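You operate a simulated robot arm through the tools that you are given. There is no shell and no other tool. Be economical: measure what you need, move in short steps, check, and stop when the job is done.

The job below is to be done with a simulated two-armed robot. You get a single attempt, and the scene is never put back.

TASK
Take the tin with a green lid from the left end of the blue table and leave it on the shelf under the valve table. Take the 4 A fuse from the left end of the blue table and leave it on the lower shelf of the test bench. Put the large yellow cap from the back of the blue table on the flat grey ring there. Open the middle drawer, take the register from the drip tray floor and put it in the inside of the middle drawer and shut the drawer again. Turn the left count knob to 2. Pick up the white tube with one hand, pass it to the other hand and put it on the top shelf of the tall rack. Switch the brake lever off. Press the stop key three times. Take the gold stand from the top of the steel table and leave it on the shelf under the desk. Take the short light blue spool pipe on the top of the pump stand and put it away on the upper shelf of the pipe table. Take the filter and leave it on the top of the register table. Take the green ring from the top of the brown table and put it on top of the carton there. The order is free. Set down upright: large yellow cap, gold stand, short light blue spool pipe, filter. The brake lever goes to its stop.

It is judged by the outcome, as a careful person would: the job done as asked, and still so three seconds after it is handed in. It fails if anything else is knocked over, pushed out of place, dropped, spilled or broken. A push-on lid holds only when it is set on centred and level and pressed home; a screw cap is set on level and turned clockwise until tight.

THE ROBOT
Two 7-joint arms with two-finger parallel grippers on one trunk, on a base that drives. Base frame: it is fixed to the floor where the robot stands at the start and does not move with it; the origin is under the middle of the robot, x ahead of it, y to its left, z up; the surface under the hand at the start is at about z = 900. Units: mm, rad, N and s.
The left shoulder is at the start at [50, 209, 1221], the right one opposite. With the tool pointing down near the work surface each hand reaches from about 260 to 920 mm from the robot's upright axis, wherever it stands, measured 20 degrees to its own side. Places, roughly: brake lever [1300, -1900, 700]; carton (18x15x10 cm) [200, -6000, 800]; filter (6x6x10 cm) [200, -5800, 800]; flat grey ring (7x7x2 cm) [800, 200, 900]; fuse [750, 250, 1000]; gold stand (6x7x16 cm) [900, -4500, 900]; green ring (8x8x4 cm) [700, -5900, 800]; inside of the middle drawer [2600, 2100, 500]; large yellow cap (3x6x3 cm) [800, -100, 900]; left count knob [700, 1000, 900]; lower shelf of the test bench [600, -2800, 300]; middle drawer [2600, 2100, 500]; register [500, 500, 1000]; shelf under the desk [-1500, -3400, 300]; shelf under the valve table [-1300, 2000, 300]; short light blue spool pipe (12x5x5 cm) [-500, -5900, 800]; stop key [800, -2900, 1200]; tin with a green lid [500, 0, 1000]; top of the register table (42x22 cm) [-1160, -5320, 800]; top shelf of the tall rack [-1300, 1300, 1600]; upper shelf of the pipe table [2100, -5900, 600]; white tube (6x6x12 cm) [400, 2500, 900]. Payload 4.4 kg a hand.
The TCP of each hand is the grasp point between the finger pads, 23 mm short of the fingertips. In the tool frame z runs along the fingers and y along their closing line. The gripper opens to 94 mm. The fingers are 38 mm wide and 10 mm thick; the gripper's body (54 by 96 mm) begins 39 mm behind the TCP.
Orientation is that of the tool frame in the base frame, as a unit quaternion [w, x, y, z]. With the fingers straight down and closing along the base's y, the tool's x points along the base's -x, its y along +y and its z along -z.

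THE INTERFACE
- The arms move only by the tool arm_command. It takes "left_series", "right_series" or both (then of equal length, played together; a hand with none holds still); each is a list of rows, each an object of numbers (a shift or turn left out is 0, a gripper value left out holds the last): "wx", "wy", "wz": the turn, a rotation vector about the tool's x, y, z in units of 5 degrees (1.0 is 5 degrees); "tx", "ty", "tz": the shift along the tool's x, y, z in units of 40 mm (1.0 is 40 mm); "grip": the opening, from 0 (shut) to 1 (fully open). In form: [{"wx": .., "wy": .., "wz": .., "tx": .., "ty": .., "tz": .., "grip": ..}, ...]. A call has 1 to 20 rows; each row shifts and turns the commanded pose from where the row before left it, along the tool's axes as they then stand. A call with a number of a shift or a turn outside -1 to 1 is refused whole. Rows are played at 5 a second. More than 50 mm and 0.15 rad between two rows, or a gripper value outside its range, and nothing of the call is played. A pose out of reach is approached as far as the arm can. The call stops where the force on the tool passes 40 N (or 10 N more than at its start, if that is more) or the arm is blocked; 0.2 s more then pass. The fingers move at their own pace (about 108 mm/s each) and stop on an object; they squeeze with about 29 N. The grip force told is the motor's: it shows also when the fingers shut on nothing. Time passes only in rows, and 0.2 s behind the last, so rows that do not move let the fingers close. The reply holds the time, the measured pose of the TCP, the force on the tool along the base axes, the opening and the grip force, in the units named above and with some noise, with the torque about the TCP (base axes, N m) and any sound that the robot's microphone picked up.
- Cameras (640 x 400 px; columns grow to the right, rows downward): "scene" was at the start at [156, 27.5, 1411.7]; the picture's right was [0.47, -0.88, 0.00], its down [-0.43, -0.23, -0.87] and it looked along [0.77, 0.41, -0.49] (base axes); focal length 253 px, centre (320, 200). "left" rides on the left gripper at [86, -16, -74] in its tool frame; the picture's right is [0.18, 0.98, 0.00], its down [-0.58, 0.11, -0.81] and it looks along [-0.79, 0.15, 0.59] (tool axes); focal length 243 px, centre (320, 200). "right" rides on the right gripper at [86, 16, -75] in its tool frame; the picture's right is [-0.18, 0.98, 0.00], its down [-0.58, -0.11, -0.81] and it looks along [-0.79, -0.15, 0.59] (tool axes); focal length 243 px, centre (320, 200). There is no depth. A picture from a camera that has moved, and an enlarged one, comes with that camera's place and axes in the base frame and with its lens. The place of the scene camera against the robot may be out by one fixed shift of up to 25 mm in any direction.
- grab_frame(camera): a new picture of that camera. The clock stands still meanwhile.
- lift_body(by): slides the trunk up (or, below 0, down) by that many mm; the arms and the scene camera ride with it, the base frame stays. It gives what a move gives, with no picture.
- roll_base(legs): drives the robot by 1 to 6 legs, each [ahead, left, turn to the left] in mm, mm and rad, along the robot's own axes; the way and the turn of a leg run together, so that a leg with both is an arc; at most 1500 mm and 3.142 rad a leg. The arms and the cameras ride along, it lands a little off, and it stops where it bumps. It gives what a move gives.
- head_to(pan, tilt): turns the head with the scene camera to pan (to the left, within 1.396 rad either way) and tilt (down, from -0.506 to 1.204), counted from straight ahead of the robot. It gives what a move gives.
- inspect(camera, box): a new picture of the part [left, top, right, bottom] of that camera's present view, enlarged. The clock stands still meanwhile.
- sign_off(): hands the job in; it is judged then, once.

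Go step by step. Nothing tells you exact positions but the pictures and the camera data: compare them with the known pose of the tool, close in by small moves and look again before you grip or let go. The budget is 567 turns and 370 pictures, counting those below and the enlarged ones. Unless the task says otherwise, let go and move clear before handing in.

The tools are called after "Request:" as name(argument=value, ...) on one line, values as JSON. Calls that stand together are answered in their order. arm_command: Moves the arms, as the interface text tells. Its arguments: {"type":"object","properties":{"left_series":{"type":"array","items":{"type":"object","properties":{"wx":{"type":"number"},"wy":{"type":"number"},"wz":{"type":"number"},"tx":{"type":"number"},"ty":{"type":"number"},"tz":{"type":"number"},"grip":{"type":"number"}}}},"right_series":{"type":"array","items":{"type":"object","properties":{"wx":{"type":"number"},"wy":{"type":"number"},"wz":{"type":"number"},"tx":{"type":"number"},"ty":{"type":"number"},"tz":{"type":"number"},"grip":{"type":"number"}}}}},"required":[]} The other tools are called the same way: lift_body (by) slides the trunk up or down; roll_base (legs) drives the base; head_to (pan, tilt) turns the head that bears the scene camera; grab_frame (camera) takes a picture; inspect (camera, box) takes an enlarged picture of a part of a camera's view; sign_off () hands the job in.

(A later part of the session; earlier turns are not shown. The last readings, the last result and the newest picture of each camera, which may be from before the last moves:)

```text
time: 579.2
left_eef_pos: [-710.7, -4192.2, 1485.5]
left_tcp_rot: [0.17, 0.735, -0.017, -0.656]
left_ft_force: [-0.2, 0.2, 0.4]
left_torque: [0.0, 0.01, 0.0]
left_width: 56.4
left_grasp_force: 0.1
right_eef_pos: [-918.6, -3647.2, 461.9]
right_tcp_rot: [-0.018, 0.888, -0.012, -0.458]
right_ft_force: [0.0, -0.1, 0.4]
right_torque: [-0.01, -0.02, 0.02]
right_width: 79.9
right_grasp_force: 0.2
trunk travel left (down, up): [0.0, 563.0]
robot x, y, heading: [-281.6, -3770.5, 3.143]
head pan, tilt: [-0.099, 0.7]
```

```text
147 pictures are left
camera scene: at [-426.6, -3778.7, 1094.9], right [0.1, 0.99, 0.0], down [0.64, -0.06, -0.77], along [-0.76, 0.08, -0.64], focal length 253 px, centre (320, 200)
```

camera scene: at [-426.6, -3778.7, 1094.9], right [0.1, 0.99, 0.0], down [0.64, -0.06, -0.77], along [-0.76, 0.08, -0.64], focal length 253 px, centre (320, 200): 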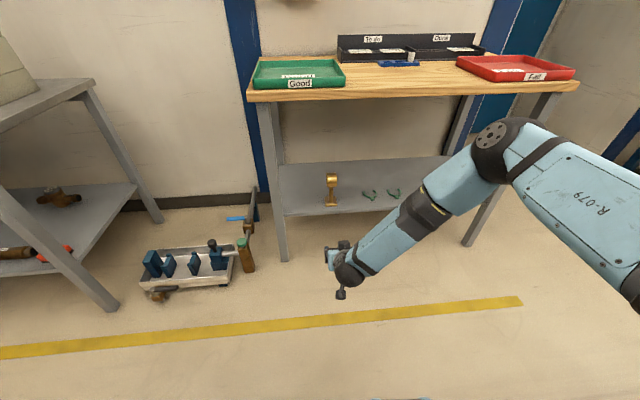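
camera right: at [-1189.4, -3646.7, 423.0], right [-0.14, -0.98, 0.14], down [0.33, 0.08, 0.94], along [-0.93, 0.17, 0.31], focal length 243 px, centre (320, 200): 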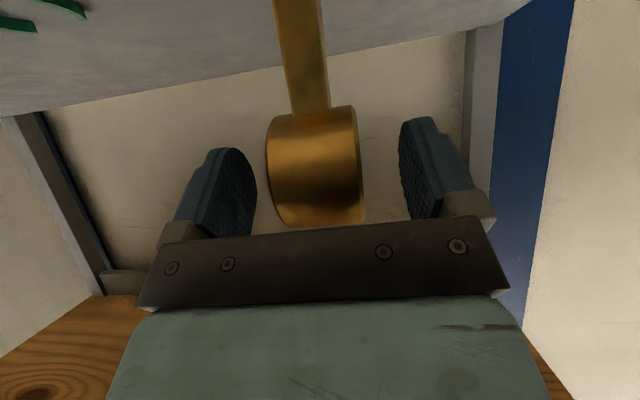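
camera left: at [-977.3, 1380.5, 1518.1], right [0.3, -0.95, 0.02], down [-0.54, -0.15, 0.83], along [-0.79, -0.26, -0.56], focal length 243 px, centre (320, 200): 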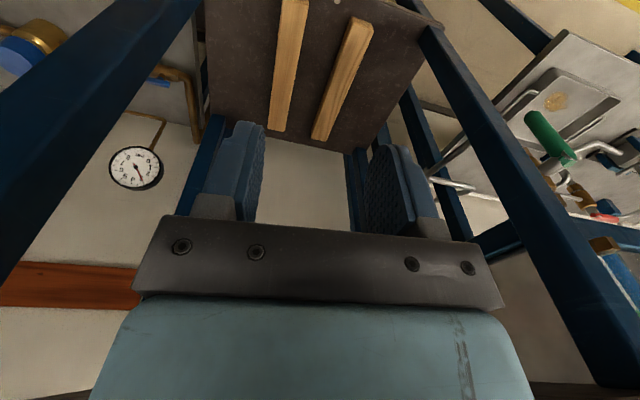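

Stand placed. Restore the right hand, then go to the brown table.

Request:
arm_command(right_series=[{"tx": -0.6, "tz": -0.4}, {"tx": -0.6, "tz": -0.4}, {"tx": -0.6, "tz": -0.4}, {"wy": 1}, {"wy": 1}, {"wy": 1}, {"wy": 1}, {"wy": 1}, {"wy": 1}, {"wy": 1}, {"wy": 1}, {"wy": 1}, {"wy": 1}, {"wy": 1}, {"tz": -0.9}, {"tz": -0.9}, {"tz": -0.9}, {"tz": -0.9}, {"tz": -0.9}])

Request:
lift_body(by=300)

Request:
arm_command(right_series=[{"tz": -0.9}, {"tz": -0.9}, {"tz": -0.9}, {"tx": 0.6}, {"tx": 0.6}, {"tx": 0.6}])

Request:
roll_base(legs=[[0, 0, 1.57], [1300, 0, 0], [0, 1130, 0]])

Request:
head_to(pan=-0.1, tilt=0.5)

Request:
grab_frame(camera="scene")

```text
time: 583.2
left_eef_pos: [-710.3, -4193.7, 1485.2]
left_tcp_rot: [0.17, 0.735, -0.017, -0.656]
left_ft_force: [0.9, -1.1, 0.2]
left_torque: [0.01, 0.0, 0.0]
left_width: 56.4
left_grasp_force: 0.1
right_eef_pos: [-921.9, -3651.6, 729.5]
right_tcp_rot: [-0.011, 1.0, -0.018, 0.004]
right_ft_force: [-0.5, -0.2, -0.5]
right_torque: [0.0, -0.02, 0.05]
right_width: 79.7
right_grasp_force: 0.1
trunk travel left (down, up): [0.0, 563.0]
robot x, y, heading: [-283.9, -3773.1, 3.141]
head pan, tilt: [-0.099, 0.7]
```

```text
time: 586.2
left_eef_pos: [-711.1, -4191.6, 1784.4]
left_tcp_rot: [0.17, 0.735, -0.017, -0.656]
left_ft_force: [-0.8, -0.4, -0.4]
left_torque: [0.0, 0.0, -0.01]
left_width: 56.5
left_grasp_force: 0.1
right_eef_pos: [-923.2, -3652.4, 1028.8]
right_tcp_rot: [-0.01, 1.0, -0.018, 0.004]
right_ft_force: [-0.6, 0.1, -0.2]
right_torque: [-0.01, 0.01, -0.03]
right_width: 79.7
right_grasp_force: 0.1
trunk travel left (down, up): [-300.0, 263.0]
robot x, y, heading: [-284.3, -3774.5, 3.141]
head pan, tilt: [-0.099, 0.7]
```

```text
time: 587.6
left_eef_pos: [-710.7, -4191.8, 1784.8]
left_tcp_rot: [0.17, 0.735, -0.017, -0.656]
left_ft_force: [0.8, 0.3, -0.3]
left_torque: [-0.01, 0.01, 0.0]
left_width: 56.3
left_grasp_force: 0.2
right_eef_pos: [-851.4, -3657.1, 1138.3]
right_tcp_rot: [-0.01, 1.0, -0.019, 0.003]
right_ft_force: [-0.5, 0.2, 0.1]
right_torque: [0.0, -0.01, -0.01]
right_width: 79.9
right_grasp_force: 0.1
trunk travel left (down, up): [-300.0, 263.0]
robot x, y, heading: [-283.8, -3773.8, 3.143]
head pan, tilt: [-0.099, 0.7]
```

```text
time: 607.6
left_eef_pos: [1260.6, -5496.7, 1784.1]
left_tcp_rot: [0.583, 0.534, 0.506, -0.346]
left_ft_force: [-0.4, -0.3, 0.0]
left_torque: [-0.01, -0.02, 0.02]
left_width: 56.5
left_grasp_force: 0.1
right_eef_pos: [726.3, -5633.0, 1138.2]
right_tcp_rot: [-0.01, 0.722, 0.692, -0.005]
right_ft_force: [0.2, -0.2, 0.1]
right_torque: [0.0, -0.01, 0.0]
right_width: 80.0
right_grasp_force: 0.0
trunk travel left (down, up): [-300.0, 263.0]
robot x, y, heading: [843.7, -5066.6, -1.576]
head pan, tilt: [-0.099, 0.7]
```

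```text
time: 608.4
left_eef_pos: [1260.9, -5494.9, 1784.3]
left_tcp_rot: [0.583, 0.533, 0.506, -0.345]
left_ft_force: [0.2, -0.6, 0.1]
left_torque: [0.0, 0.01, 0.05]
left_width: 56.3
left_grasp_force: 0.2
right_eef_pos: [725.3, -5632.5, 1138.5]
right_tcp_rot: [-0.01, 0.722, 0.692, -0.005]
right_ft_force: [-0.1, 0.5, 0.0]
right_torque: [0.0, 0.02, 0.01]
right_width: 80.0
right_grasp_force: 0.1
trunk travel left (down, up): [-300.0, 263.0]
robot x, y, heading: [841.8, -5064.2, -1.587]
head pan, tilt: [-0.099, 0.499]
```

```text
146 pictures are left
camera scene: at [841.5, -5239.2, 1412.5], right [-0.99, 0.11, 0.0], down [0.05, 0.48, -0.88], along [-0.09, -0.87, -0.48], focal length 253 px, centre (320, 200)
```

scene: 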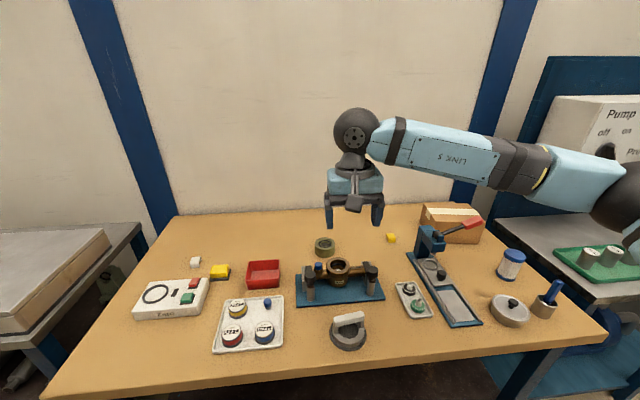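

Request:
inspect(camera="scene", box=[280, 180, 420, 280])

Request:
inspect(camera="scene", box=[400, 180, 580, 320])

```text
4.00 times, centred on (350, 230) of scene
camera zoom: at [841.5, -5239.2, 1412.5], right [-0.99, 0.11, 0.0], down [0.05, 0.48, -0.88], along [-0.09, -0.87, -0.48], focal length 1012 px, centre (200, 80)
```

zoom: 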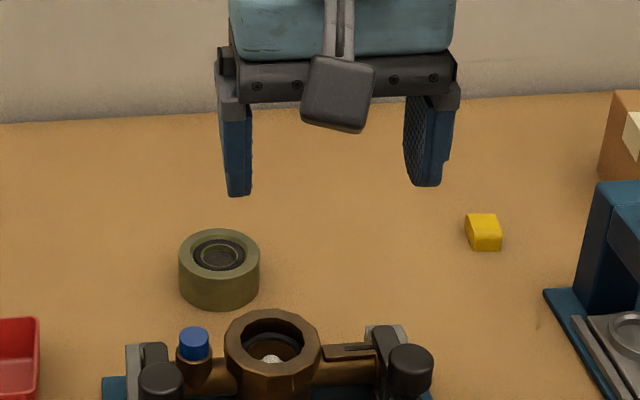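

```text
2.86 times, centred on (490, 250) of scene
camera zoom: at [841.5, -5239.2, 1412.5], right [-0.99, 0.11, 0.0], down [0.05, 0.48, -0.88], along [-0.09, -0.87, -0.48], focal length 723 px, centre (-166, 57)
```

zoom: 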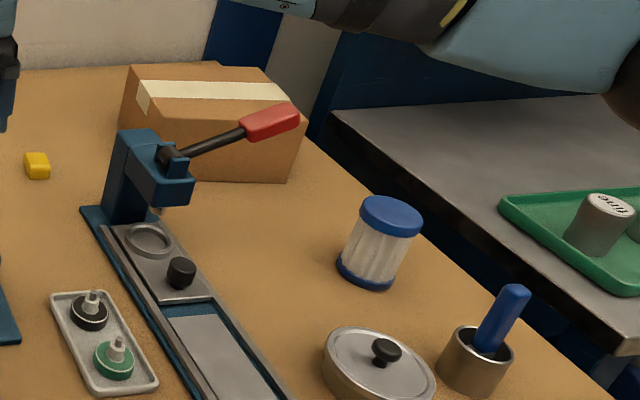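

Request:
roll_base(legs=[[130, 0, 0.01]])

Request:
arm_command(right_series=[{"ty": 0.6, "tz": 0.8, "grip": 1}, {"ty": 0.5, "tz": 0.8}, {"tx": -0.4, "tz": 0.8}, {"tx": -0.4, "tz": 0.6}])

Request:
grab_frame(camera="right")

```text
time: 609.6
left_eef_pos: [1263.1, -5620.3, 1786.4]
left_tcp_rot: [0.584, 0.532, 0.507, -0.345]
left_ft_force: [0.2, -0.2, -0.4]
left_torque: [0.04, 0.01, 0.03]
left_width: 56.0
left_grasp_force: 0.0
right_eef_pos: [729.2, -5760.4, 1138.2]
right_tcp_rot: [-0.01, 0.72, 0.694, -0.005]
right_ft_force: [-0.3, -1.0, 0.1]
right_torque: [0.0, 0.0, 0.02]
right_width: 79.4
right_grasp_force: 0.1
trunk travel left (down, up): [-300.0, 263.0]
robot x, y, heading: [842.8, -5192.2, -1.574]
head pan, tilt: [-0.099, 0.499]
```

```text
time: 610.6
left_eef_pos: [1263.5, -5622.5, 1785.1]
left_tcp_rot: [0.584, 0.532, 0.508, -0.343]
left_ft_force: [0.6, -0.3, -0.2]
left_torque: [0.01, 0.03, -0.01]
left_width: 56.6
left_grasp_force: 0.1
right_eef_pos: [768.8, -5791.8, 1019.4]
right_tcp_rot: [-0.01, 0.72, 0.694, -0.004]
right_ft_force: [0.3, 0.4, -1.0]
right_torque: [0.02, 0.02, 0.0]
right_width: 94.2
right_grasp_force: 0.1
trunk travel left (down, up): [-300.0, 263.0]
robot x, y, heading: [840.5, -5192.0, -1.57]
head pan, tilt: [-0.099, 0.499]
```

```text
143 pictures are left
camera right: at [789.2, -5707.5, 1094.5], right [0.98, -0.22, -0.02], down [-0.11, -0.58, 0.8], along [-0.19, -0.78, -0.59], focal length 243 px, centre (320, 200)
```

right: 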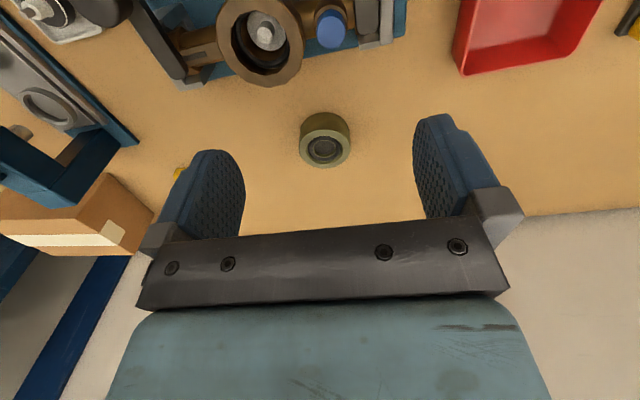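

Request:
arm_command(right_series=[{"tx": -0.85, "ty": -0.16, "tz": 0.4}, {"tx": -0.85, "ty": -0.16, "tz": 0.4}, {"tx": -0.85, "ty": -0.16, "tz": 0.4}, {"tx": -0.75, "ty": -0.16, "tz": 0.4}])

Request:
grab_frame(camera="right")

```text
time: 611.6
left_eef_pos: [1263.9, -5622.3, 1784.2]
left_tcp_rot: [0.584, 0.532, 0.508, -0.344]
left_ft_force: [0.6, -0.3, 0.1]
left_torque: [-0.02, -0.04, -0.03]
left_width: 56.6
left_grasp_force: 0.1
right_eef_pos: [737.0, -5925.6, 952.5]
right_tcp_rot: [-0.01, 0.72, 0.694, -0.005]
right_ft_force: [-0.6, 0.2, -0.2]
right_torque: [0.01, 0.01, -0.02]
right_width: 93.8
right_grasp_force: 0.1
trunk travel left (down, up): [-300.0, 263.0]
robot x, y, heading: [841.5, -5192.7, -1.569]
head pan, tilt: [-0.099, 0.499]
```

```text
142 pictures are left
camera right: at [757.4, -5841.4, 1028.8], right [0.98, -0.22, -0.02], down [-0.11, -0.58, 0.8], along [-0.19, -0.78, -0.59], focal length 243 px, centre (320, 200)
```

right: 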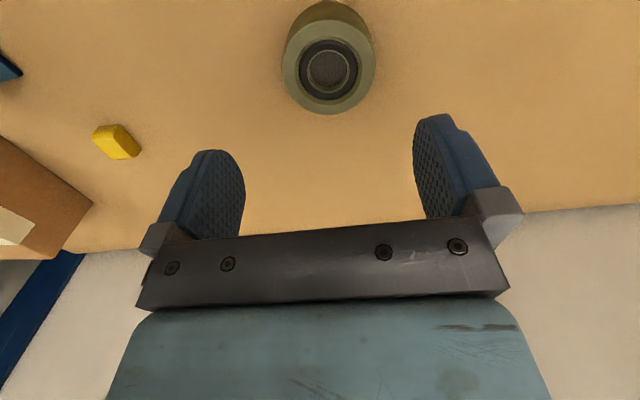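

Request:
arm_command(right_series=[{"tx": 0.14, "ty": 0.13, "tz": 0.6}, {"tz": 0.75}, {"tz": 0.75}])

Request:
grab_frame(camera="right")

Request:
inspect(camera="scene", box=[260, 180, 400, 290])

```text
time: 612.4
left_eef_pos: [1262.8, -5621.3, 1784.7]
left_tcp_rot: [0.583, 0.533, 0.507, -0.345]
left_ft_force: [0.4, -0.1, 0.2]
left_torque: [0.02, -0.02, -0.01]
left_width: 56.4
left_grasp_force: 0.1
right_eef_pos: [741.2, -5917.1, 870.0]
right_tcp_rot: [-0.01, 0.72, 0.694, -0.005]
right_ft_force: [0.0, 0.8, -0.6]
right_torque: [0.0, -0.01, -0.03]
right_width: 94.2
right_grasp_force: 0.0
trunk travel left (down, up): [-300.0, 263.0]
robot x, y, heading: [842.0, -5194.3, -1.572]
head pan, tilt: [-0.099, 0.499]
```

```text
141 pictures are left
camera right: at [761.4, -5832.2, 946.5], right [0.98, -0.22, -0.02], down [-0.11, -0.58, 0.8], along [-0.19, -0.78, -0.59], focal length 243 px, centre (320, 200)
```

right: 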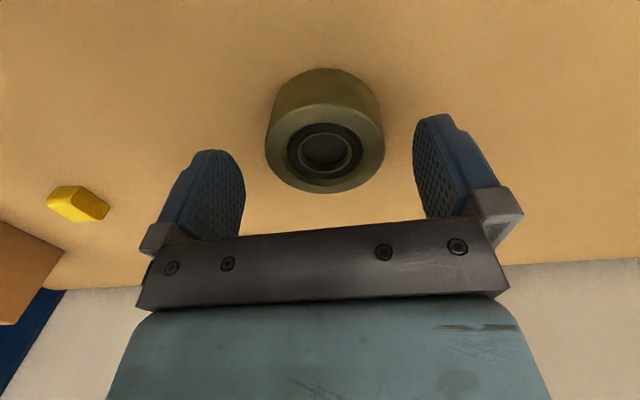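

```text
3.64 times, centred on (330, 235) of scene
camera zoom: at [842.0, -5367.7, 1412.5], right [-1.0, 0.1, 0.0], down [0.05, 0.48, -0.88], along [-0.09, -0.87, -0.48], focal length 920 px, centre (284, 73)
```

zoom: 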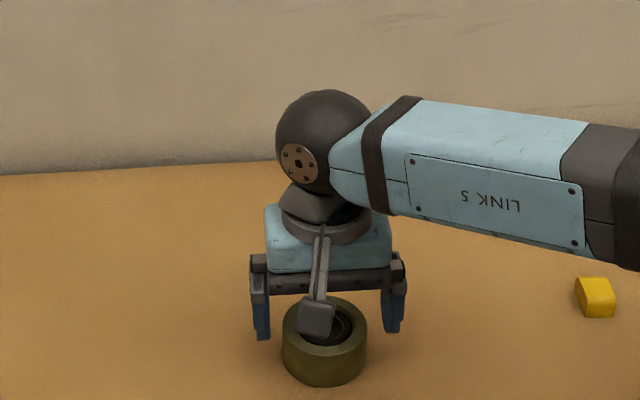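

Request:
arm_command(right_series=[{"tz": 0.4}, {"tz": 0.35, "ty": 0.04}, {"grip": 0}, {}, {}])

Request:
arm_command(right_series=[{"tz": -0.5}, {"tz": -0.9}, {"tz": -0.9}, {"tz": -0.9}])

Request:
grab_frame(camera="right")

```text
time: 613.6
left_eef_pos: [1263.0, -5622.6, 1785.1]
left_tcp_rot: [0.584, 0.532, 0.508, -0.343]
left_ft_force: [-0.9, -0.9, -0.2]
left_torque: [-0.01, 0.0, 0.01]
left_width: 56.6
left_grasp_force: 0.0
right_eef_pos: [742.7, -5917.5, 839.6]
right_tcp_rot: [-0.01, 0.72, 0.694, -0.005]
right_ft_force: [-1.2, -0.7, 0.3]
right_torque: [-0.05, -0.07, -0.03]
right_width: 72.7
right_grasp_force: 29.5
trunk travel left (down, up): [-300.0, 263.0]
robot x, y, heading: [845.9, -5193.9, -1.567]
head pan, tilt: [-0.099, 0.499]
```

```text
time: 614.6
left_eef_pos: [1263.5, -5620.8, 1785.1]
left_tcp_rot: [0.585, 0.532, 0.508, -0.342]
left_ft_force: [0.1, 0.4, 0.4]
left_torque: [-0.01, 0.01, -0.01]
left_width: 56.5
left_grasp_force: 0.0
right_eef_pos: [745.3, -5919.2, 967.1]
right_tcp_rot: [-0.01, 0.72, 0.694, -0.005]
right_ft_force: [-0.4, -0.4, -5.9]
right_torque: [0.09, 0.02, 0.0]
right_width: 72.9
right_grasp_force: 29.0
trunk travel left (down, up): [-300.0, 263.0]
robot x, y, heading: [844.0, -5195.3, -1.567]
head pan, tilt: [-0.099, 0.499]
```

```text
139 pictures are left
camera right: at [764.8, -5834.5, 1043.6], right [0.98, -0.22, -0.02], down [-0.11, -0.58, 0.8], along [-0.19, -0.78, -0.59], focal length 243 px, centre (320, 200)
```

right: 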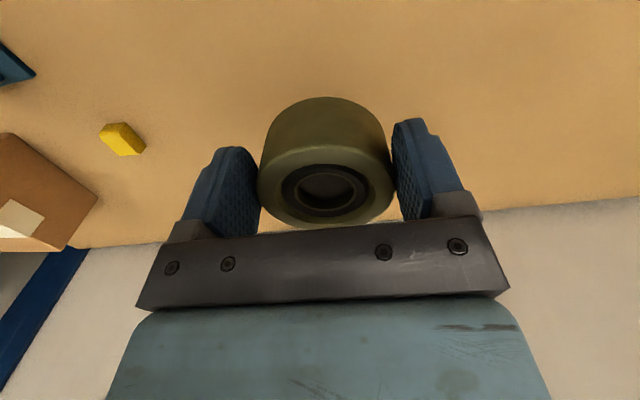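

Ring held. Raise and shift right to the carton.

Request:
arm_command(right_series=[{"tz": -0.9}, {"tz": -0.9}, {"tz": -0.9}, {"tz": -0.9}, {"tz": -0.6}, {"tx": 0.7}, {"tx": 0.7}])

Request:
roll_base(legs=[[0, -450, 0]])

Request:
grab_frame(camera="scene")

Request:
grab_frame(camera="right")

```text
time: 616.2
left_eef_pos: [1263.1, -5621.3, 1785.0]
left_tcp_rot: [0.585, 0.531, 0.508, -0.343]
left_ft_force: [-0.6, 0.1, 0.1]
left_torque: [0.01, 0.01, 0.0]
left_width: 56.2
left_grasp_force: 0.1
right_eef_pos: [748.7, -5865.1, 1134.8]
right_tcp_rot: [-0.01, 0.719, 0.694, -0.004]
right_ft_force: [0.3, 0.8, -5.5]
right_torque: [0.08, 0.01, 0.02]
right_width: 72.8
right_grasp_force: 29.1
trunk travel left (down, up): [-300.0, 263.0]
robot x, y, heading: [842.3, -5192.7, -1.571]
head pan, tilt: [-0.099, 0.499]
```

```text
time: 620.8
left_eef_pos: [806.9, -5619.9, 1785.0]
left_tcp_rot: [0.585, 0.53, 0.51, -0.341]
left_ft_force: [-0.5, -0.3, -0.4]
left_torque: [0.02, -0.01, 0.01]
left_width: 56.4
left_grasp_force: 0.1
right_eef_pos: [294.3, -5869.3, 1134.4]
right_tcp_rot: [-0.009, 0.716, 0.698, -0.005]
right_ft_force: [-0.1, -1.1, -4.9]
right_torque: [0.06, -0.01, 0.0]
right_width: 72.7
right_grasp_force: 29.5
trunk travel left (down, up): [-300.0, 263.0]
robot x, y, heading: [379.3, -5198.5, -1.558]
head pan, tilt: [-0.099, 0.499]
```

```text
138 pictures are left
camera scene: at [383.3, -5370.4, 1412.4], right [-1.0, 0.09, 0.0], down [0.04, 0.48, -0.88], along [-0.08, -0.87, -0.48], focal length 253 px, centre (320, 200)
```

scene: 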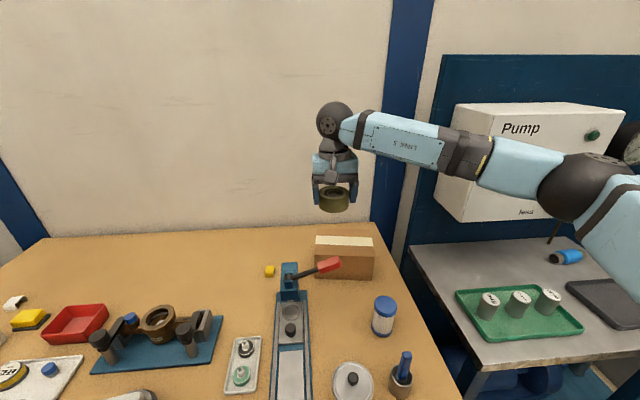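

```text
137 pictures are left
camera right: at [313.6, -5784.0, 1210.2], right [0.98, -0.21, -0.02], down [-0.11, -0.58, 0.8], along [-0.18, -0.78, -0.59], focal length 243 px, centre (320, 200)
```

right: 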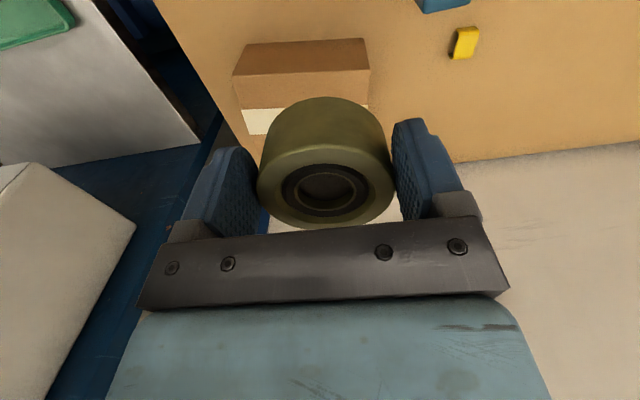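

Request:
inspect(camera="right", box=[210, 20, 400, 140])

Request:
inspect(camera="scene", box=[250, 200, 430, 340])

```text
3.33 times, centred on (305, 80) of right
camera zoom: at [313.6, -5784.0, 1210.2], right [0.98, -0.21, -0.02], down [-0.11, -0.58, 0.8], along [-0.18, -0.78, -0.59], focal length 809 px, centre (370, 600)
```

zoom: 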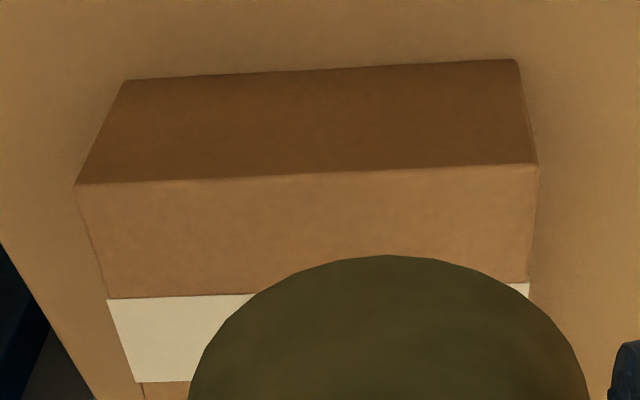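

```text
2.86 times, centred on (340, 270) of scene
camera zoom: at [383.3, -5370.4, 1412.4], right [-1.0, 0.09, 0.0], down [0.04, 0.48, -0.88], along [-0.08, -0.87, -0.48], focal length 723 px, centre (263, 0)
```

zoom: 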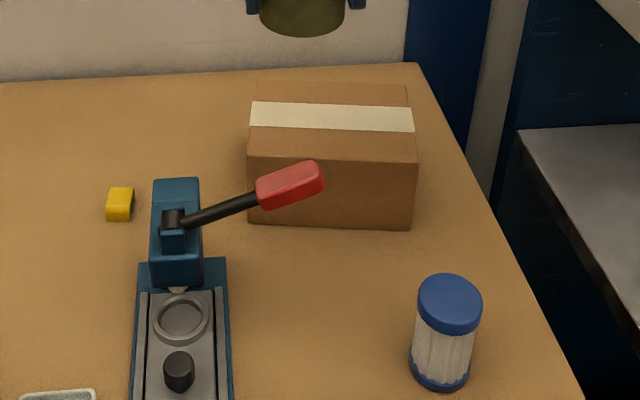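

Request:
arm_command(right_series=[{"tx": -0.65, "ty": -0.24, "tz": 0.4}, {"tx": -0.65, "ty": -0.24, "tz": 0.4}, {"tx": -0.65, "ty": -0.24, "tz": 0.7}, {"tx": -0.65, "ty": -0.24, "tz": 0.7}, {"tx": -0.6, "ty": -0.24, "tz": 0.7}, {"tz": 0.7}])

Request:
grab_frame(camera="right")

Request:
inspect(camera="scene", box=[270, 170, 430, 290])

```text
time: 622.2
left_eef_pos: [806.0, -5620.6, 1784.6]
left_tcp_rot: [0.585, 0.529, 0.511, -0.341]
left_ft_force: [-0.4, 0.0, 0.4]
left_torque: [0.0, -0.01, 0.02]
left_width: 56.4
left_grasp_force: 0.0
right_eef_pos: [239.1, -5994.2, 991.2]
right_tcp_rot: [-0.009, 0.716, 0.698, -0.004]
right_ft_force: [0.7, -1.1, -4.5]
right_torque: [0.09, 0.0, -0.03]
right_width: 72.6
right_grasp_force: 28.5
trunk travel left (down, up): [-300.0, 263.0]
robot x, y, heading: [383.9, -5196.2, -1.567]
head pan, tilt: [-0.099, 0.499]
```

```text
134 pictures are left
camera right: at [258.3, -5909.9, 1066.0], right [0.98, -0.21, -0.02], down [-0.11, -0.58, 0.8], along [-0.18, -0.78, -0.59], focal length 243 px, centre (320, 200)
```

right: 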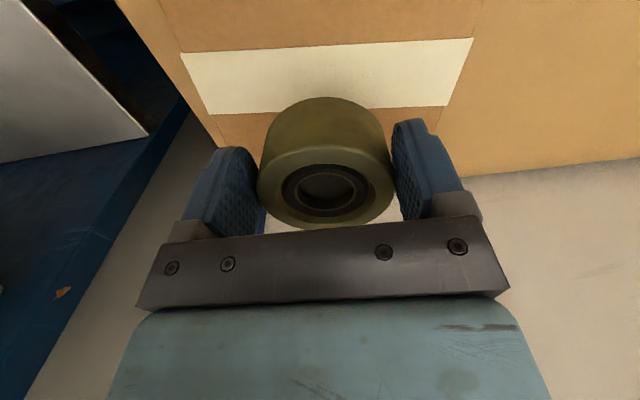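

```text
3.33 times, centred on (350, 230) of scene
camera zoom: at [382.9, -5370.9, 1412.4], right [-1.0, 0.09, 0.0], down [0.04, 0.48, -0.88], along [-0.08, -0.87, -0.48], focal length 844 px, centre (220, 100)
```

zoom: 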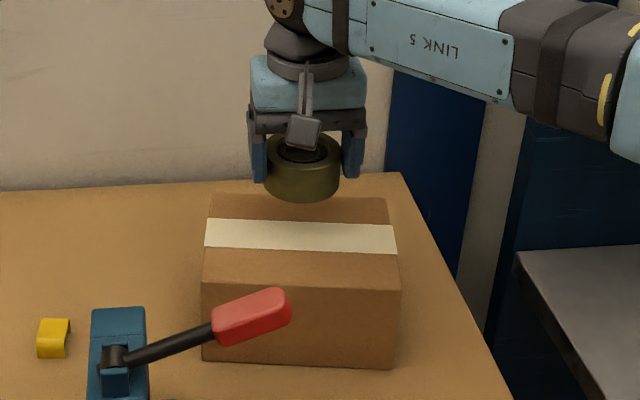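

Carton centre is at about (244,-5994), right below. Lower onto it.

Request:
arm_command(right_series=[{"tz": 0.6, "ty": 0.1}, {"tz": 0.45}, {"tz": 0.12}, {"tz": 0.1}, {"tz": 0.1}])

Request:
inspect(camera="scene", box=[290, 180, 410, 270])

```text
time: 623.4
left_eef_pos: [806.3, -5617.2, 1785.5]
left_tcp_rot: [0.586, 0.529, 0.51, -0.341]
left_ft_force: [-0.1, 0.4, 0.7]
left_torque: [0.0, 0.0, -0.01]
left_width: 56.4
left_grasp_force: 0.1
right_eef_pos: [242.8, -5995.3, 939.6]
right_tcp_rot: [-0.008, 0.717, 0.697, -0.007]
right_ft_force: [-1.2, -5.8, 13.8]
right_torque: [-0.11, -0.49, -0.19]
right_width: 72.9
right_grasp_force: 29.0
trunk travel left (down, up): [-300.0, 263.0]
robot x, y, heading: [381.9, -5197.5, -1.568]
head pan, tilt: [-0.099, 0.499]
```

```text
4.44 times, centred on (350, 225) of scene
camera zoom: at [383.5, -5368.5, 1413.1], right [-1.0, 0.09, 0.0], down [0.04, 0.48, -0.88], along [-0.08, -0.88, -0.48], focal length 1125 px, centre (187, 89)
```

zoom: 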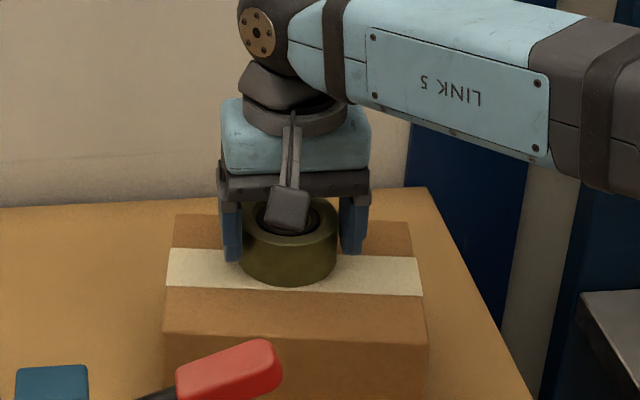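

Request:
arm_command(right_series=[{"tz": -0.03}, {"grip": 0.98}, {}, {"tz": -0.5}, {"tz": -0.9}, {"tz": -0.9}])

Request:
inspect(camera="scene", box=[270, 170, 430, 290])

Request:
grab_frame(camera="right")

```text
time: 624.8
left_eef_pos: [807.2, -5618.8, 1783.7]
left_tcp_rot: [0.586, 0.529, 0.511, -0.341]
left_ft_force: [-0.5, 0.3, -0.6]
left_torque: [-0.03, -0.02, -0.02]
left_width: 56.4
left_grasp_force: 0.1
right_eef_pos: [245.3, -5993.4, 1028.0]
right_tcp_rot: [-0.01, 0.716, 0.698, -0.005]
right_ft_force: [-0.5, 0.1, -0.4]
right_torque: [-0.01, 0.02, 0.0]
right_width: 92.1
right_grasp_force: 0.0
trunk travel left (down, up): [-300.0, 263.0]
robot x, y, heading: [382.9, -5196.9, -1.56]
head pan, tilt: [-0.099, 0.499]
```

```text
3.33 times, centred on (350, 230) of scene
camera zoom: at [383.8, -5369.0, 1412.6], right [-1.0, 0.09, 0.0], down [0.04, 0.48, -0.88], along [-0.08, -0.87, -0.48], focal length 844 px, centre (220, 100)
```

zoom: 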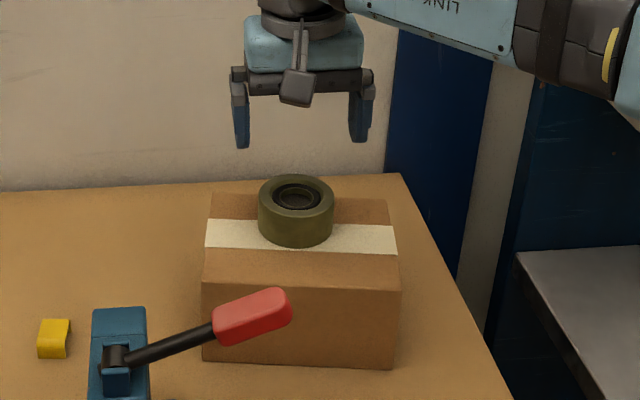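

```text
130 pictures are left
camera right: at [265.1, -5908.1, 1105.4], right [0.98, -0.21, -0.02], down [-0.11, -0.58, 0.8], along [-0.18, -0.78, -0.59], focal length 243 px, centre (320, 200)
```

right: 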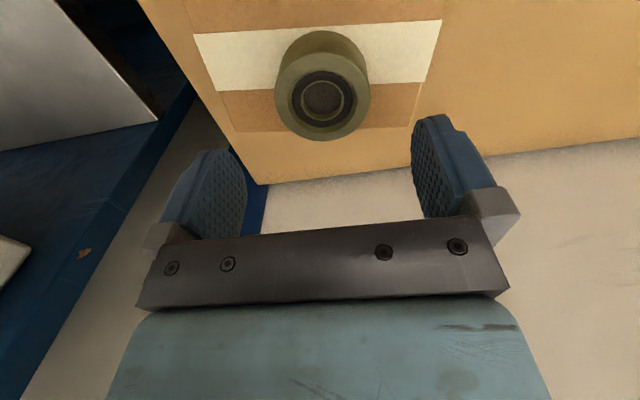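

Ring sits on the carton. Now the filter: move back above it.

Request:
arm_command(right_series=[{"tz": -0.9}, {"tz": -0.9}, {"tx": 0.9}, {"tx": 0.9}, {"tx": 0.9}, {"tx": 0.9}, {"tx": 0.9, "ty": -0.4}, {"tx": 0.9, "ty": -0.4}, {"tx": 0.9}, {"tx": 0.9}])

Request:
grab_frame(camera="right")

```text
time: 627.0
left_eef_pos: [806.0, -5618.1, 1785.3]
left_tcp_rot: [0.586, 0.529, 0.51, -0.34]
left_ft_force: [-0.8, 0.2, -1.1]
left_torque: [0.01, -0.02, 0.01]
left_width: 56.4
left_grasp_force: 0.0
right_eef_pos: [221.1, -5705.8, 1102.8]
right_tcp_rot: [-0.009, 0.717, 0.697, -0.005]
right_ft_force: [0.3, 0.5, 0.1]
right_torque: [-0.02, 0.03, -0.01]
right_width: 92.3
right_grasp_force: 0.1
trunk travel left (down, up): [-300.0, 263.0]
robot x, y, heading: [379.9, -5191.8, -1.56]
head pan, tilt: [-0.099, 0.499]
```

```text
129 pictures are left
camera right: at [240.7, -5620.7, 1179.2], right [0.98, -0.21, -0.02], down [-0.11, -0.58, 0.81], along [-0.18, -0.78, -0.59], focal length 243 px, centre (320, 200)
```

right: 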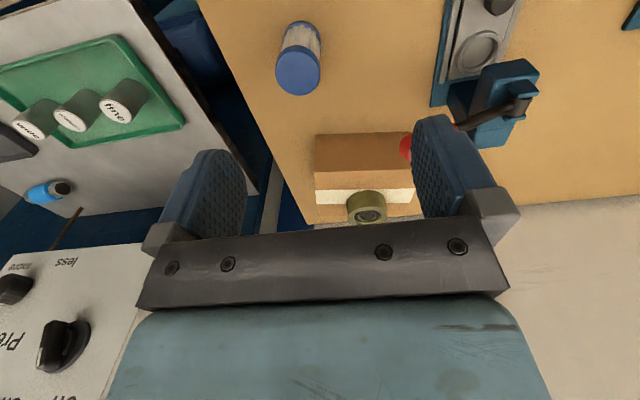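

Request:
arm_command(right_series=[{"tx": -0.47, "ty": -0.46, "tz": 0.5}, {"tx": -0.46, "ty": -0.46, "tz": 0.5}, {"tz": 0.9}, {"tz": 0.9}])

Request:
grab_frame(camera="right")

```text
time: 628.0
left_eef_pos: [806.1, -5618.7, 1785.4]
left_tcp_rot: [0.585, 0.53, 0.51, -0.342]
left_ft_force: [0.9, 0.3, -0.4]
left_torque: [-0.03, 0.0, 0.01]
left_width: 56.1
left_grasp_force: 0.1
right_eef_pos: [179.9, -5741.5, 993.3]
right_tcp_rot: [-0.009, 0.717, 0.697, -0.005]
right_ft_force: [0.2, -0.2, 0.2]
right_torque: [0.0, -0.02, -0.04]
right_width: 91.9
right_grasp_force: 0.1
trunk travel left (down, up): [-300.0, 263.0]
robot x, y, heading: [381.8, -5199.6, -1.566]
head pan, tilt: [-0.099, 0.499]
```

```text
128 pictures are left
camera right: at [199.5, -5656.4, 1069.1], right [0.98, -0.21, -0.02], down [-0.11, -0.58, 0.8], along [-0.18, -0.78, -0.59], focal length 243 px, centre (320, 200)
```

right: 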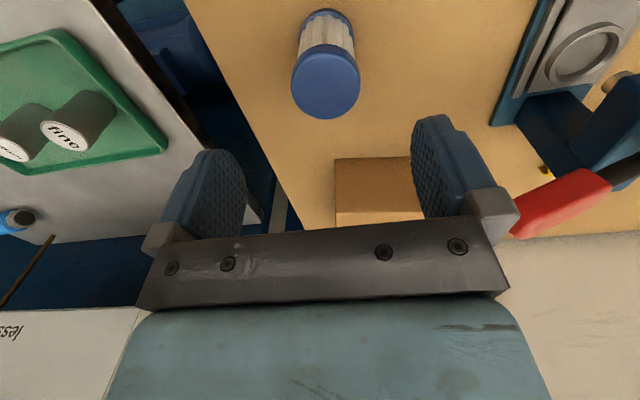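

Request:
arm_command(right_series=[{"ty": 0.05, "tx": -0.03, "tz": 0.7}, {"tz": 0.75}, {"tz": 0.75}, {"tz": 0.65}, {"grip": 0}, {}, {}])

Request:
arm_command(right_series=[{"tz": -0.5}, {"tz": -0.9}, {"tz": -0.9}, {"tz": -0.9}, {"tz": -0.9}, {"tz": -0.9}])

Request:
grab_frame(camera="right")

```text
time: 629.6
left_eef_pos: [807.3, -5618.8, 1785.1]
left_tcp_rot: [0.586, 0.529, 0.511, -0.341]
left_ft_force: [0.1, 0.8, 0.4]
left_torque: [0.0, -0.01, 0.02]
left_width: 56.3
left_grasp_force: 0.0
right_eef_pos: [181.9, -5743.1, 878.9]
right_tcp_rot: [-0.009, 0.716, 0.698, -0.005]
right_ft_force: [0.5, -0.2, 0.2]
right_torque: [0.02, 0.02, 0.0]
right_width: 52.4
right_grasp_force: 28.8
trunk travel left (down, up): [-300.0, 263.0]
robot x, y, heading: [382.4, -5197.1, -1.559]
head pan, tilt: [-0.099, 0.499]
```

```text
time: 631.0
left_eef_pos: [807.8, -5618.4, 1784.6]
left_tcp_rot: [0.585, 0.53, 0.51, -0.341]
left_ft_force: [-0.5, -0.3, 0.1]
left_torque: [0.02, 0.02, 0.02]
left_width: 56.5
left_grasp_force: 0.1
right_eef_pos: [186.2, -5742.7, 1079.7]
right_tcp_rot: [-0.009, 0.717, 0.697, -0.006]
right_ft_force: [0.1, -0.1, -1.1]
right_torque: [0.01, 0.02, 0.0]
right_width: 52.4
right_grasp_force: 29.0
trunk travel left (down, up): [-300.0, 263.0]
robot x, y, heading: [382.8, -5193.9, -1.561]
head pan, tilt: [-0.099, 0.499]
```

```text
127 pictures are left
camera right: at [205.2, -5657.4, 1155.5], right [0.98, -0.21, -0.02], down [-0.11, -0.58, 0.8], along [-0.18, -0.78, -0.59], focal length 243 px, centre (320, 200)
```

right: 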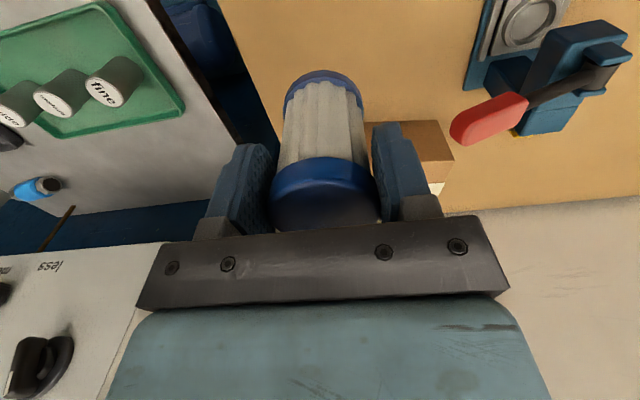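

Filter held. Drive to the register table.

Request:
arm_command(right_series=[{"tx": 0.8, "tz": -0.5}, {"tx": 0.8, "tz": -0.5}, {"tx": 0.6}])

Request:
roll_base(legs=[[-200, 0, 0], [0, -760, 0], [0, 0, -1.58]])

Request:
head_to(pan=0.0, tilt=0.5)

Request:
grab_frame(camera="scene")

```text
time: 631.8
left_eef_pos: [806.9, -5619.4, 1785.0]
left_tcp_rot: [0.586, 0.53, 0.51, -0.341]
left_ft_force: [0.6, 0.1, 0.3]
left_torque: [0.02, 0.0, 0.02]
left_width: 56.3
left_grasp_force: 0.1
right_eef_pos: [190.7, -5654.2, 1118.4]
right_tcp_rot: [-0.009, 0.717, 0.697, -0.004]
right_ft_force: [-0.6, 0.5, -2.0]
right_torque: [-0.01, 0.02, -0.02]
right_width: 52.5
right_grasp_force: 28.7
trunk travel left (down, up): [-300.0, 263.0]
robot x, y, heading: [381.0, -5194.5, -1.557]
head pan, tilt: [-0.099, 0.499]
```

```text
time: 643.8
left_eef_pos: [-790.9, -5422.6, 1784.0]
left_tcp_rot: [0.173, 0.735, -0.014, -0.655]
left_ft_force: [-0.3, -0.3, 1.0]
left_torque: [0.01, -0.01, -0.03]
left_width: 56.5
left_grasp_force: 0.0
right_eef_pos: [-826.4, -4806.9, 1118.1]
right_tcp_rot: [-0.01, 1.0, -0.016, 0.003]
right_ft_force: [-0.3, 0.0, -2.4]
right_torque: [0.02, 0.0, 0.01]
right_width: 52.6
right_grasp_force: 29.6
trunk travel left (down, up): [-300.0, 263.0]
robot x, y, heading: [-366.2, -5000.7, -3.134]
head pan, tilt: [-0.099, 0.499]
```

```text
time: 644.5
left_eef_pos: [-792.5, -5422.8, 1784.9]
left_tcp_rot: [0.171, 0.735, -0.015, -0.656]
left_ft_force: [-0.6, -0.1, 0.3]
left_torque: [0.02, 0.01, 0.0]
left_width: 56.3
left_grasp_force: 0.1
right_eef_pos: [-826.0, -4806.2, 1118.8]
right_tcp_rot: [-0.011, 1.0, -0.015, 0.004]
right_ft_force: [-0.3, -0.1, -1.5]
right_torque: [-0.01, -0.02, 0.01]
right_width: 52.4
right_grasp_force: 29.2
trunk travel left (down, up): [-300.0, 263.0]
robot x, y, heading: [-361.3, -5004.6, -3.133]
head pan, tilt: [0.0, 0.499]
```

```text
126 pictures are left
camera scene: at [-517.7, -5015.5, 1412.5], right [-0.01, 1.0, 0.0], down [0.48, 0.0, -0.88], along [-0.88, -0.01, -0.48], focal length 253 px, centre (320, 200)
```

scene: 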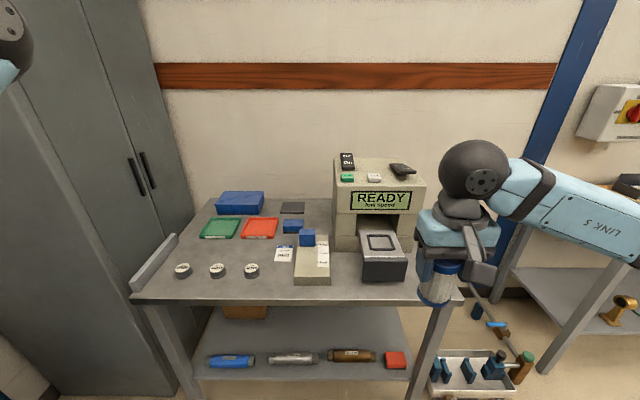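

I see free space between the three discs and the colour trays, at about (-1205,-5320). Shift toward it.

Request:
roll_base(legs=[[60, 270, 0]])

Request:
head_to(pan=0.0, tilt=0.65)

Request:
grab_frame(camera="scene")

Request:
grab_frame(camera="right")

```text
time: 647.5
left_eef_pos: [-851.9, -5691.0, 1786.1]
left_tcp_rot: [0.171, 0.735, -0.015, -0.656]
left_ft_force: [0.3, -0.1, -0.5]
left_torque: [0.01, 0.02, 0.02]
left_width: 56.4
left_grasp_force: 0.0
right_eef_pos: [-883.4, -5075.6, 1119.1]
right_tcp_rot: [-0.01, 1.0, -0.016, 0.004]
right_ft_force: [-0.3, -0.4, -1.6]
right_torque: [-0.02, -0.03, 0.01]
right_width: 52.4
right_grasp_force: 28.9
trunk travel left (down, up): [-300.0, 263.0]
robot x, y, heading: [-425.5, -5270.7, -3.137]
head pan, tilt: [0.0, 0.499]
```

```text
time: 648.1
left_eef_pos: [-851.8, -5691.4, 1785.5]
left_tcp_rot: [0.171, 0.735, -0.015, -0.656]
left_ft_force: [1.1, 0.3, 0.1]
left_torque: [0.02, 0.0, 0.04]
left_width: 56.6
left_grasp_force: 0.1
right_eef_pos: [-883.2, -5075.2, 1119.0]
right_tcp_rot: [-0.011, 1.0, -0.016, 0.004]
right_ft_force: [0.2, 0.3, -2.6]
right_torque: [-0.01, -0.04, 0.01]
right_width: 52.2
right_grasp_force: 29.3
trunk travel left (down, up): [-300.0, 263.0]
robot x, y, heading: [-426.2, -5270.0, -3.137]
head pan, tilt: [0.0, 0.649]
```

```text
125 pictures are left
camera scene: at [-571.9, -5285.3, 1399.2], right [0.0, 1.0, 0.0], down [0.6, 0.0, -0.8], along [-0.8, 0.0, -0.6], focal length 253 px, centre (320, 200)
```

scene: 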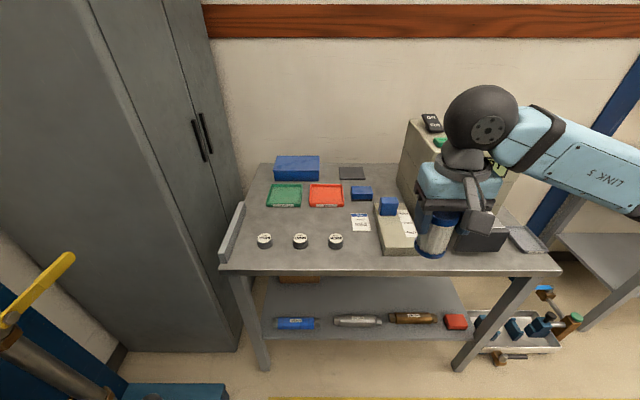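

```text
124 pictures are left
camera right: at [-799.4, -5096.4, 1195.1], right [-0.22, -0.98, -0.02], down [-0.58, 0.11, 0.8], along [-0.78, 0.19, -0.59], focal length 243 px, centre (320, 200)
```

right: 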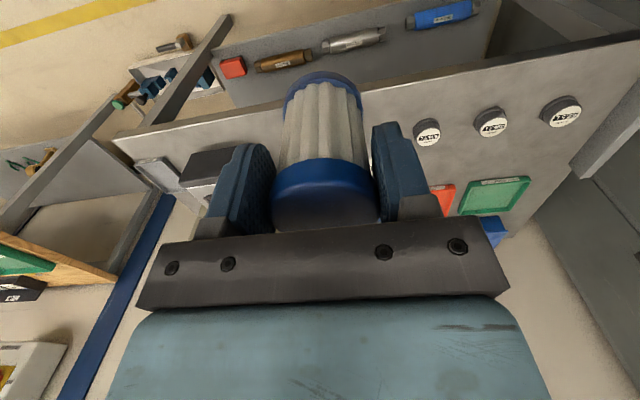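

Request:
arm_command(right_series=[{"ty": 0.9}, {"ty": 0.9}, {"ty": 0.9}, {"ty": 0.9}, {"ty": 0.9}, {"ty": 0.9}, {"tx": -0.8}, {"tx": -0.8}, {"tx": -0.8}, {"tx": -0.8}, {"tx": -0.8}])

Request:
grab_frame(camera="right")

Request:
grab_frame(camera="scene")

```text
time: 650.5
left_eef_pos: [-851.7, -5691.7, 1784.6]
left_tcp_rot: [0.171, 0.735, -0.015, -0.656]
left_ft_force: [0.2, -0.4, -0.3]
left_torque: [0.01, 0.0, -0.01]
left_width: 56.5
left_grasp_force: 0.2
right_eef_pos: [-1052.0, -5284.7, 1114.5]
right_tcp_rot: [-0.01, 1.0, -0.016, 0.003]
right_ft_force: [0.3, -0.3, -1.8]
right_torque: [0.02, -0.01, 0.0]
right_width: 52.5
right_grasp_force: 29.1
trunk travel left (down, up): [-300.0, 263.0]
robot x, y, heading: [-422.9, -5268.2, -3.136]
head pan, tilt: [0.0, 0.649]
```

```text
123 pictures are left
camera right: at [-966.2, -5306.9, 1190.4], right [-0.21, -0.98, -0.02], down [-0.58, 0.11, 0.8], along [-0.78, 0.19, -0.59], focal length 243 px, centre (320, 200)
```

right: 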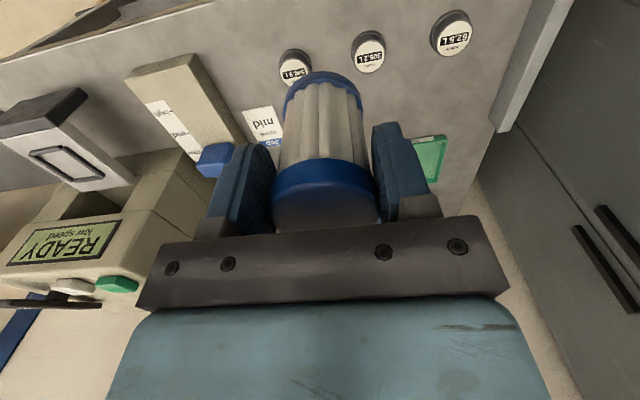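

```text
122 pictures are left
camera scene: at [-572.5, -5285.9, 1399.1], right [0.0, 1.0, 0.0], down [0.61, 0.0, -0.8], along [-0.8, 0.0, -0.61], focal length 253 px, centre (320, 200)
```

scene: 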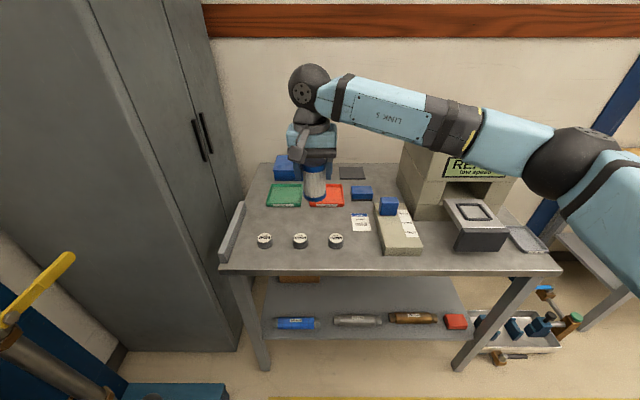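

Request:
arm_command(right_series=[{"tx": -0.8, "ty": 0.2}, {"tx": -0.8, "ty": 0.2}, {"tx": -0.8, "ty": 0.2}, {"tx": -0.8, "ty": 0.2}, {"tx": -0.5}, {"tz": 0.9}, {"tz": 0.9}, {"tz": 0.9}])

Request:
grab_frame(camera="right")

Request:
inspect(camera="scene", box=[230, 150, 410, 270])

```text
time: 652.4
left_eef_pos: [-852.2, -5690.6, 1784.8]
left_tcp_rot: [0.171, 0.735, -0.016, -0.655]
left_ft_force: [-0.1, 0.6, 0.6]
left_torque: [-0.01, 0.01, 0.0]
left_width: 56.0
left_grasp_force: 0.1
right_eef_pos: [-1196.6, -5310.3, 1003.5]
right_tcp_rot: [-0.009, 1.0, -0.015, 0.004]
right_ft_force: [-0.8, 0.2, -0.7]
right_torque: [0.02, -0.03, 0.0]
right_width: 52.7
right_grasp_force: 28.3
trunk travel left (down, up): [-300.0, 263.0]
robot x, y, heading: [-429.8, -5269.0, -3.138]
head pan, tilt: [0.0, 0.649]
```

```text
121 pictures are left
camera right: at [-1113.0, -5330.6, 1079.4], right [-0.22, -0.98, -0.02], down [-0.58, 0.11, 0.8], along [-0.78, 0.19, -0.59], focal length 243 px, centre (320, 200)
```

right: 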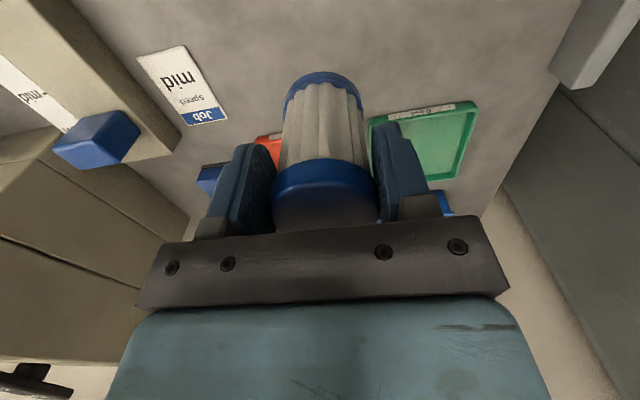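

```text
3.33 times, centred on (320, 210) of scene
camera zoom: at [-572.7, -5285.3, 1399.1], right [0.0, 1.0, 0.0], down [0.61, 0.0, -0.8], along [-0.8, 0.0, -0.61], focal length 844 px, centre (320, 167)
```

zoom: 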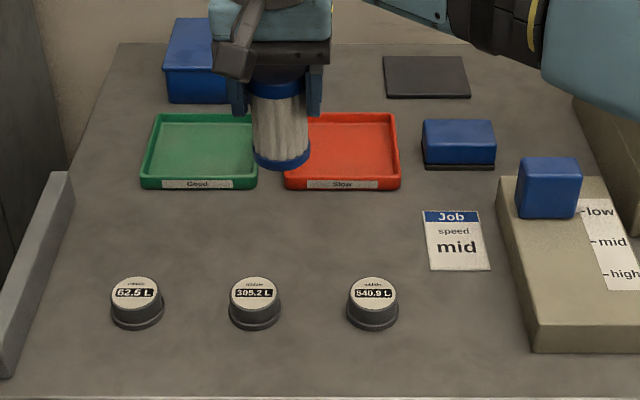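

Request:
arm_command(right_series=[{"tz": 0.9}, {"tz": 0.9}, {"tz": 0.7}, {"tz": 0.2}, {"tz": 0.1}])

Request:
arm_command(right_series=[{"tz": 0.1}, {"tz": 0.08}, {"tz": 0.08}, {"tz": 0.08}])

Request:
inspect(camera="scene", box=[230, 150, 410, 270])

```text
time: 653.5
left_eef_pos: [-851.5, -5690.8, 1784.8]
left_tcp_rot: [0.171, 0.735, -0.015, -0.656]
left_ft_force: [-0.3, 0.0, -0.1]
left_torque: [0.01, -0.01, -0.01]
left_width: 56.2
left_grasp_force: 0.0
right_eef_pos: [-1196.9, -5309.1, 893.4]
right_tcp_rot: [-0.011, 1.0, -0.015, 0.004]
right_ft_force: [0.5, 0.1, -1.6]
right_torque: [0.0, -0.03, -0.04]
right_width: 52.4
right_grasp_force: 29.2
trunk travel left (down, up): [-300.0, 263.0]
robot x, y, heading: [-426.1, -5268.8, -3.139]
head pan, tilt: [0.0, 0.649]
```

```text
time: 654.5
left_eef_pos: [-852.0, -5691.9, 1784.4]
left_tcp_rot: [0.172, 0.735, -0.015, -0.655]
left_ft_force: [-0.5, 0.3, -0.2]
left_torque: [-0.01, -0.02, 0.0]
left_width: 56.4
left_grasp_force: 0.1
right_eef_pos: [-1197.8, -5307.5, 879.2]
right_tcp_rot: [-0.01, 1.0, -0.017, 0.004]
right_ft_force: [0.1, 0.3, -1.0]
right_torque: [0.01, 0.0, -0.03]
right_width: 52.6
right_grasp_force: 29.0
trunk travel left (down, up): [-300.0, 263.0]
robot x, y, heading: [-423.6, -5267.7, -3.139]
head pan, tilt: [0.0, 0.649]
```

```text
3.33 times, centred on (320, 210) of scene
camera zoom: at [-572.1, -5285.3, 1399.1], right [0.0, 1.0, 0.0], down [0.6, 0.0, -0.8], along [-0.8, 0.0, -0.6], focal length 844 px, centre (320, 167)
```

zoom: 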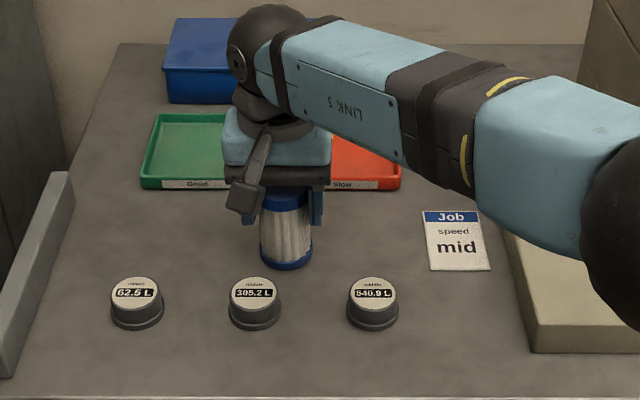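

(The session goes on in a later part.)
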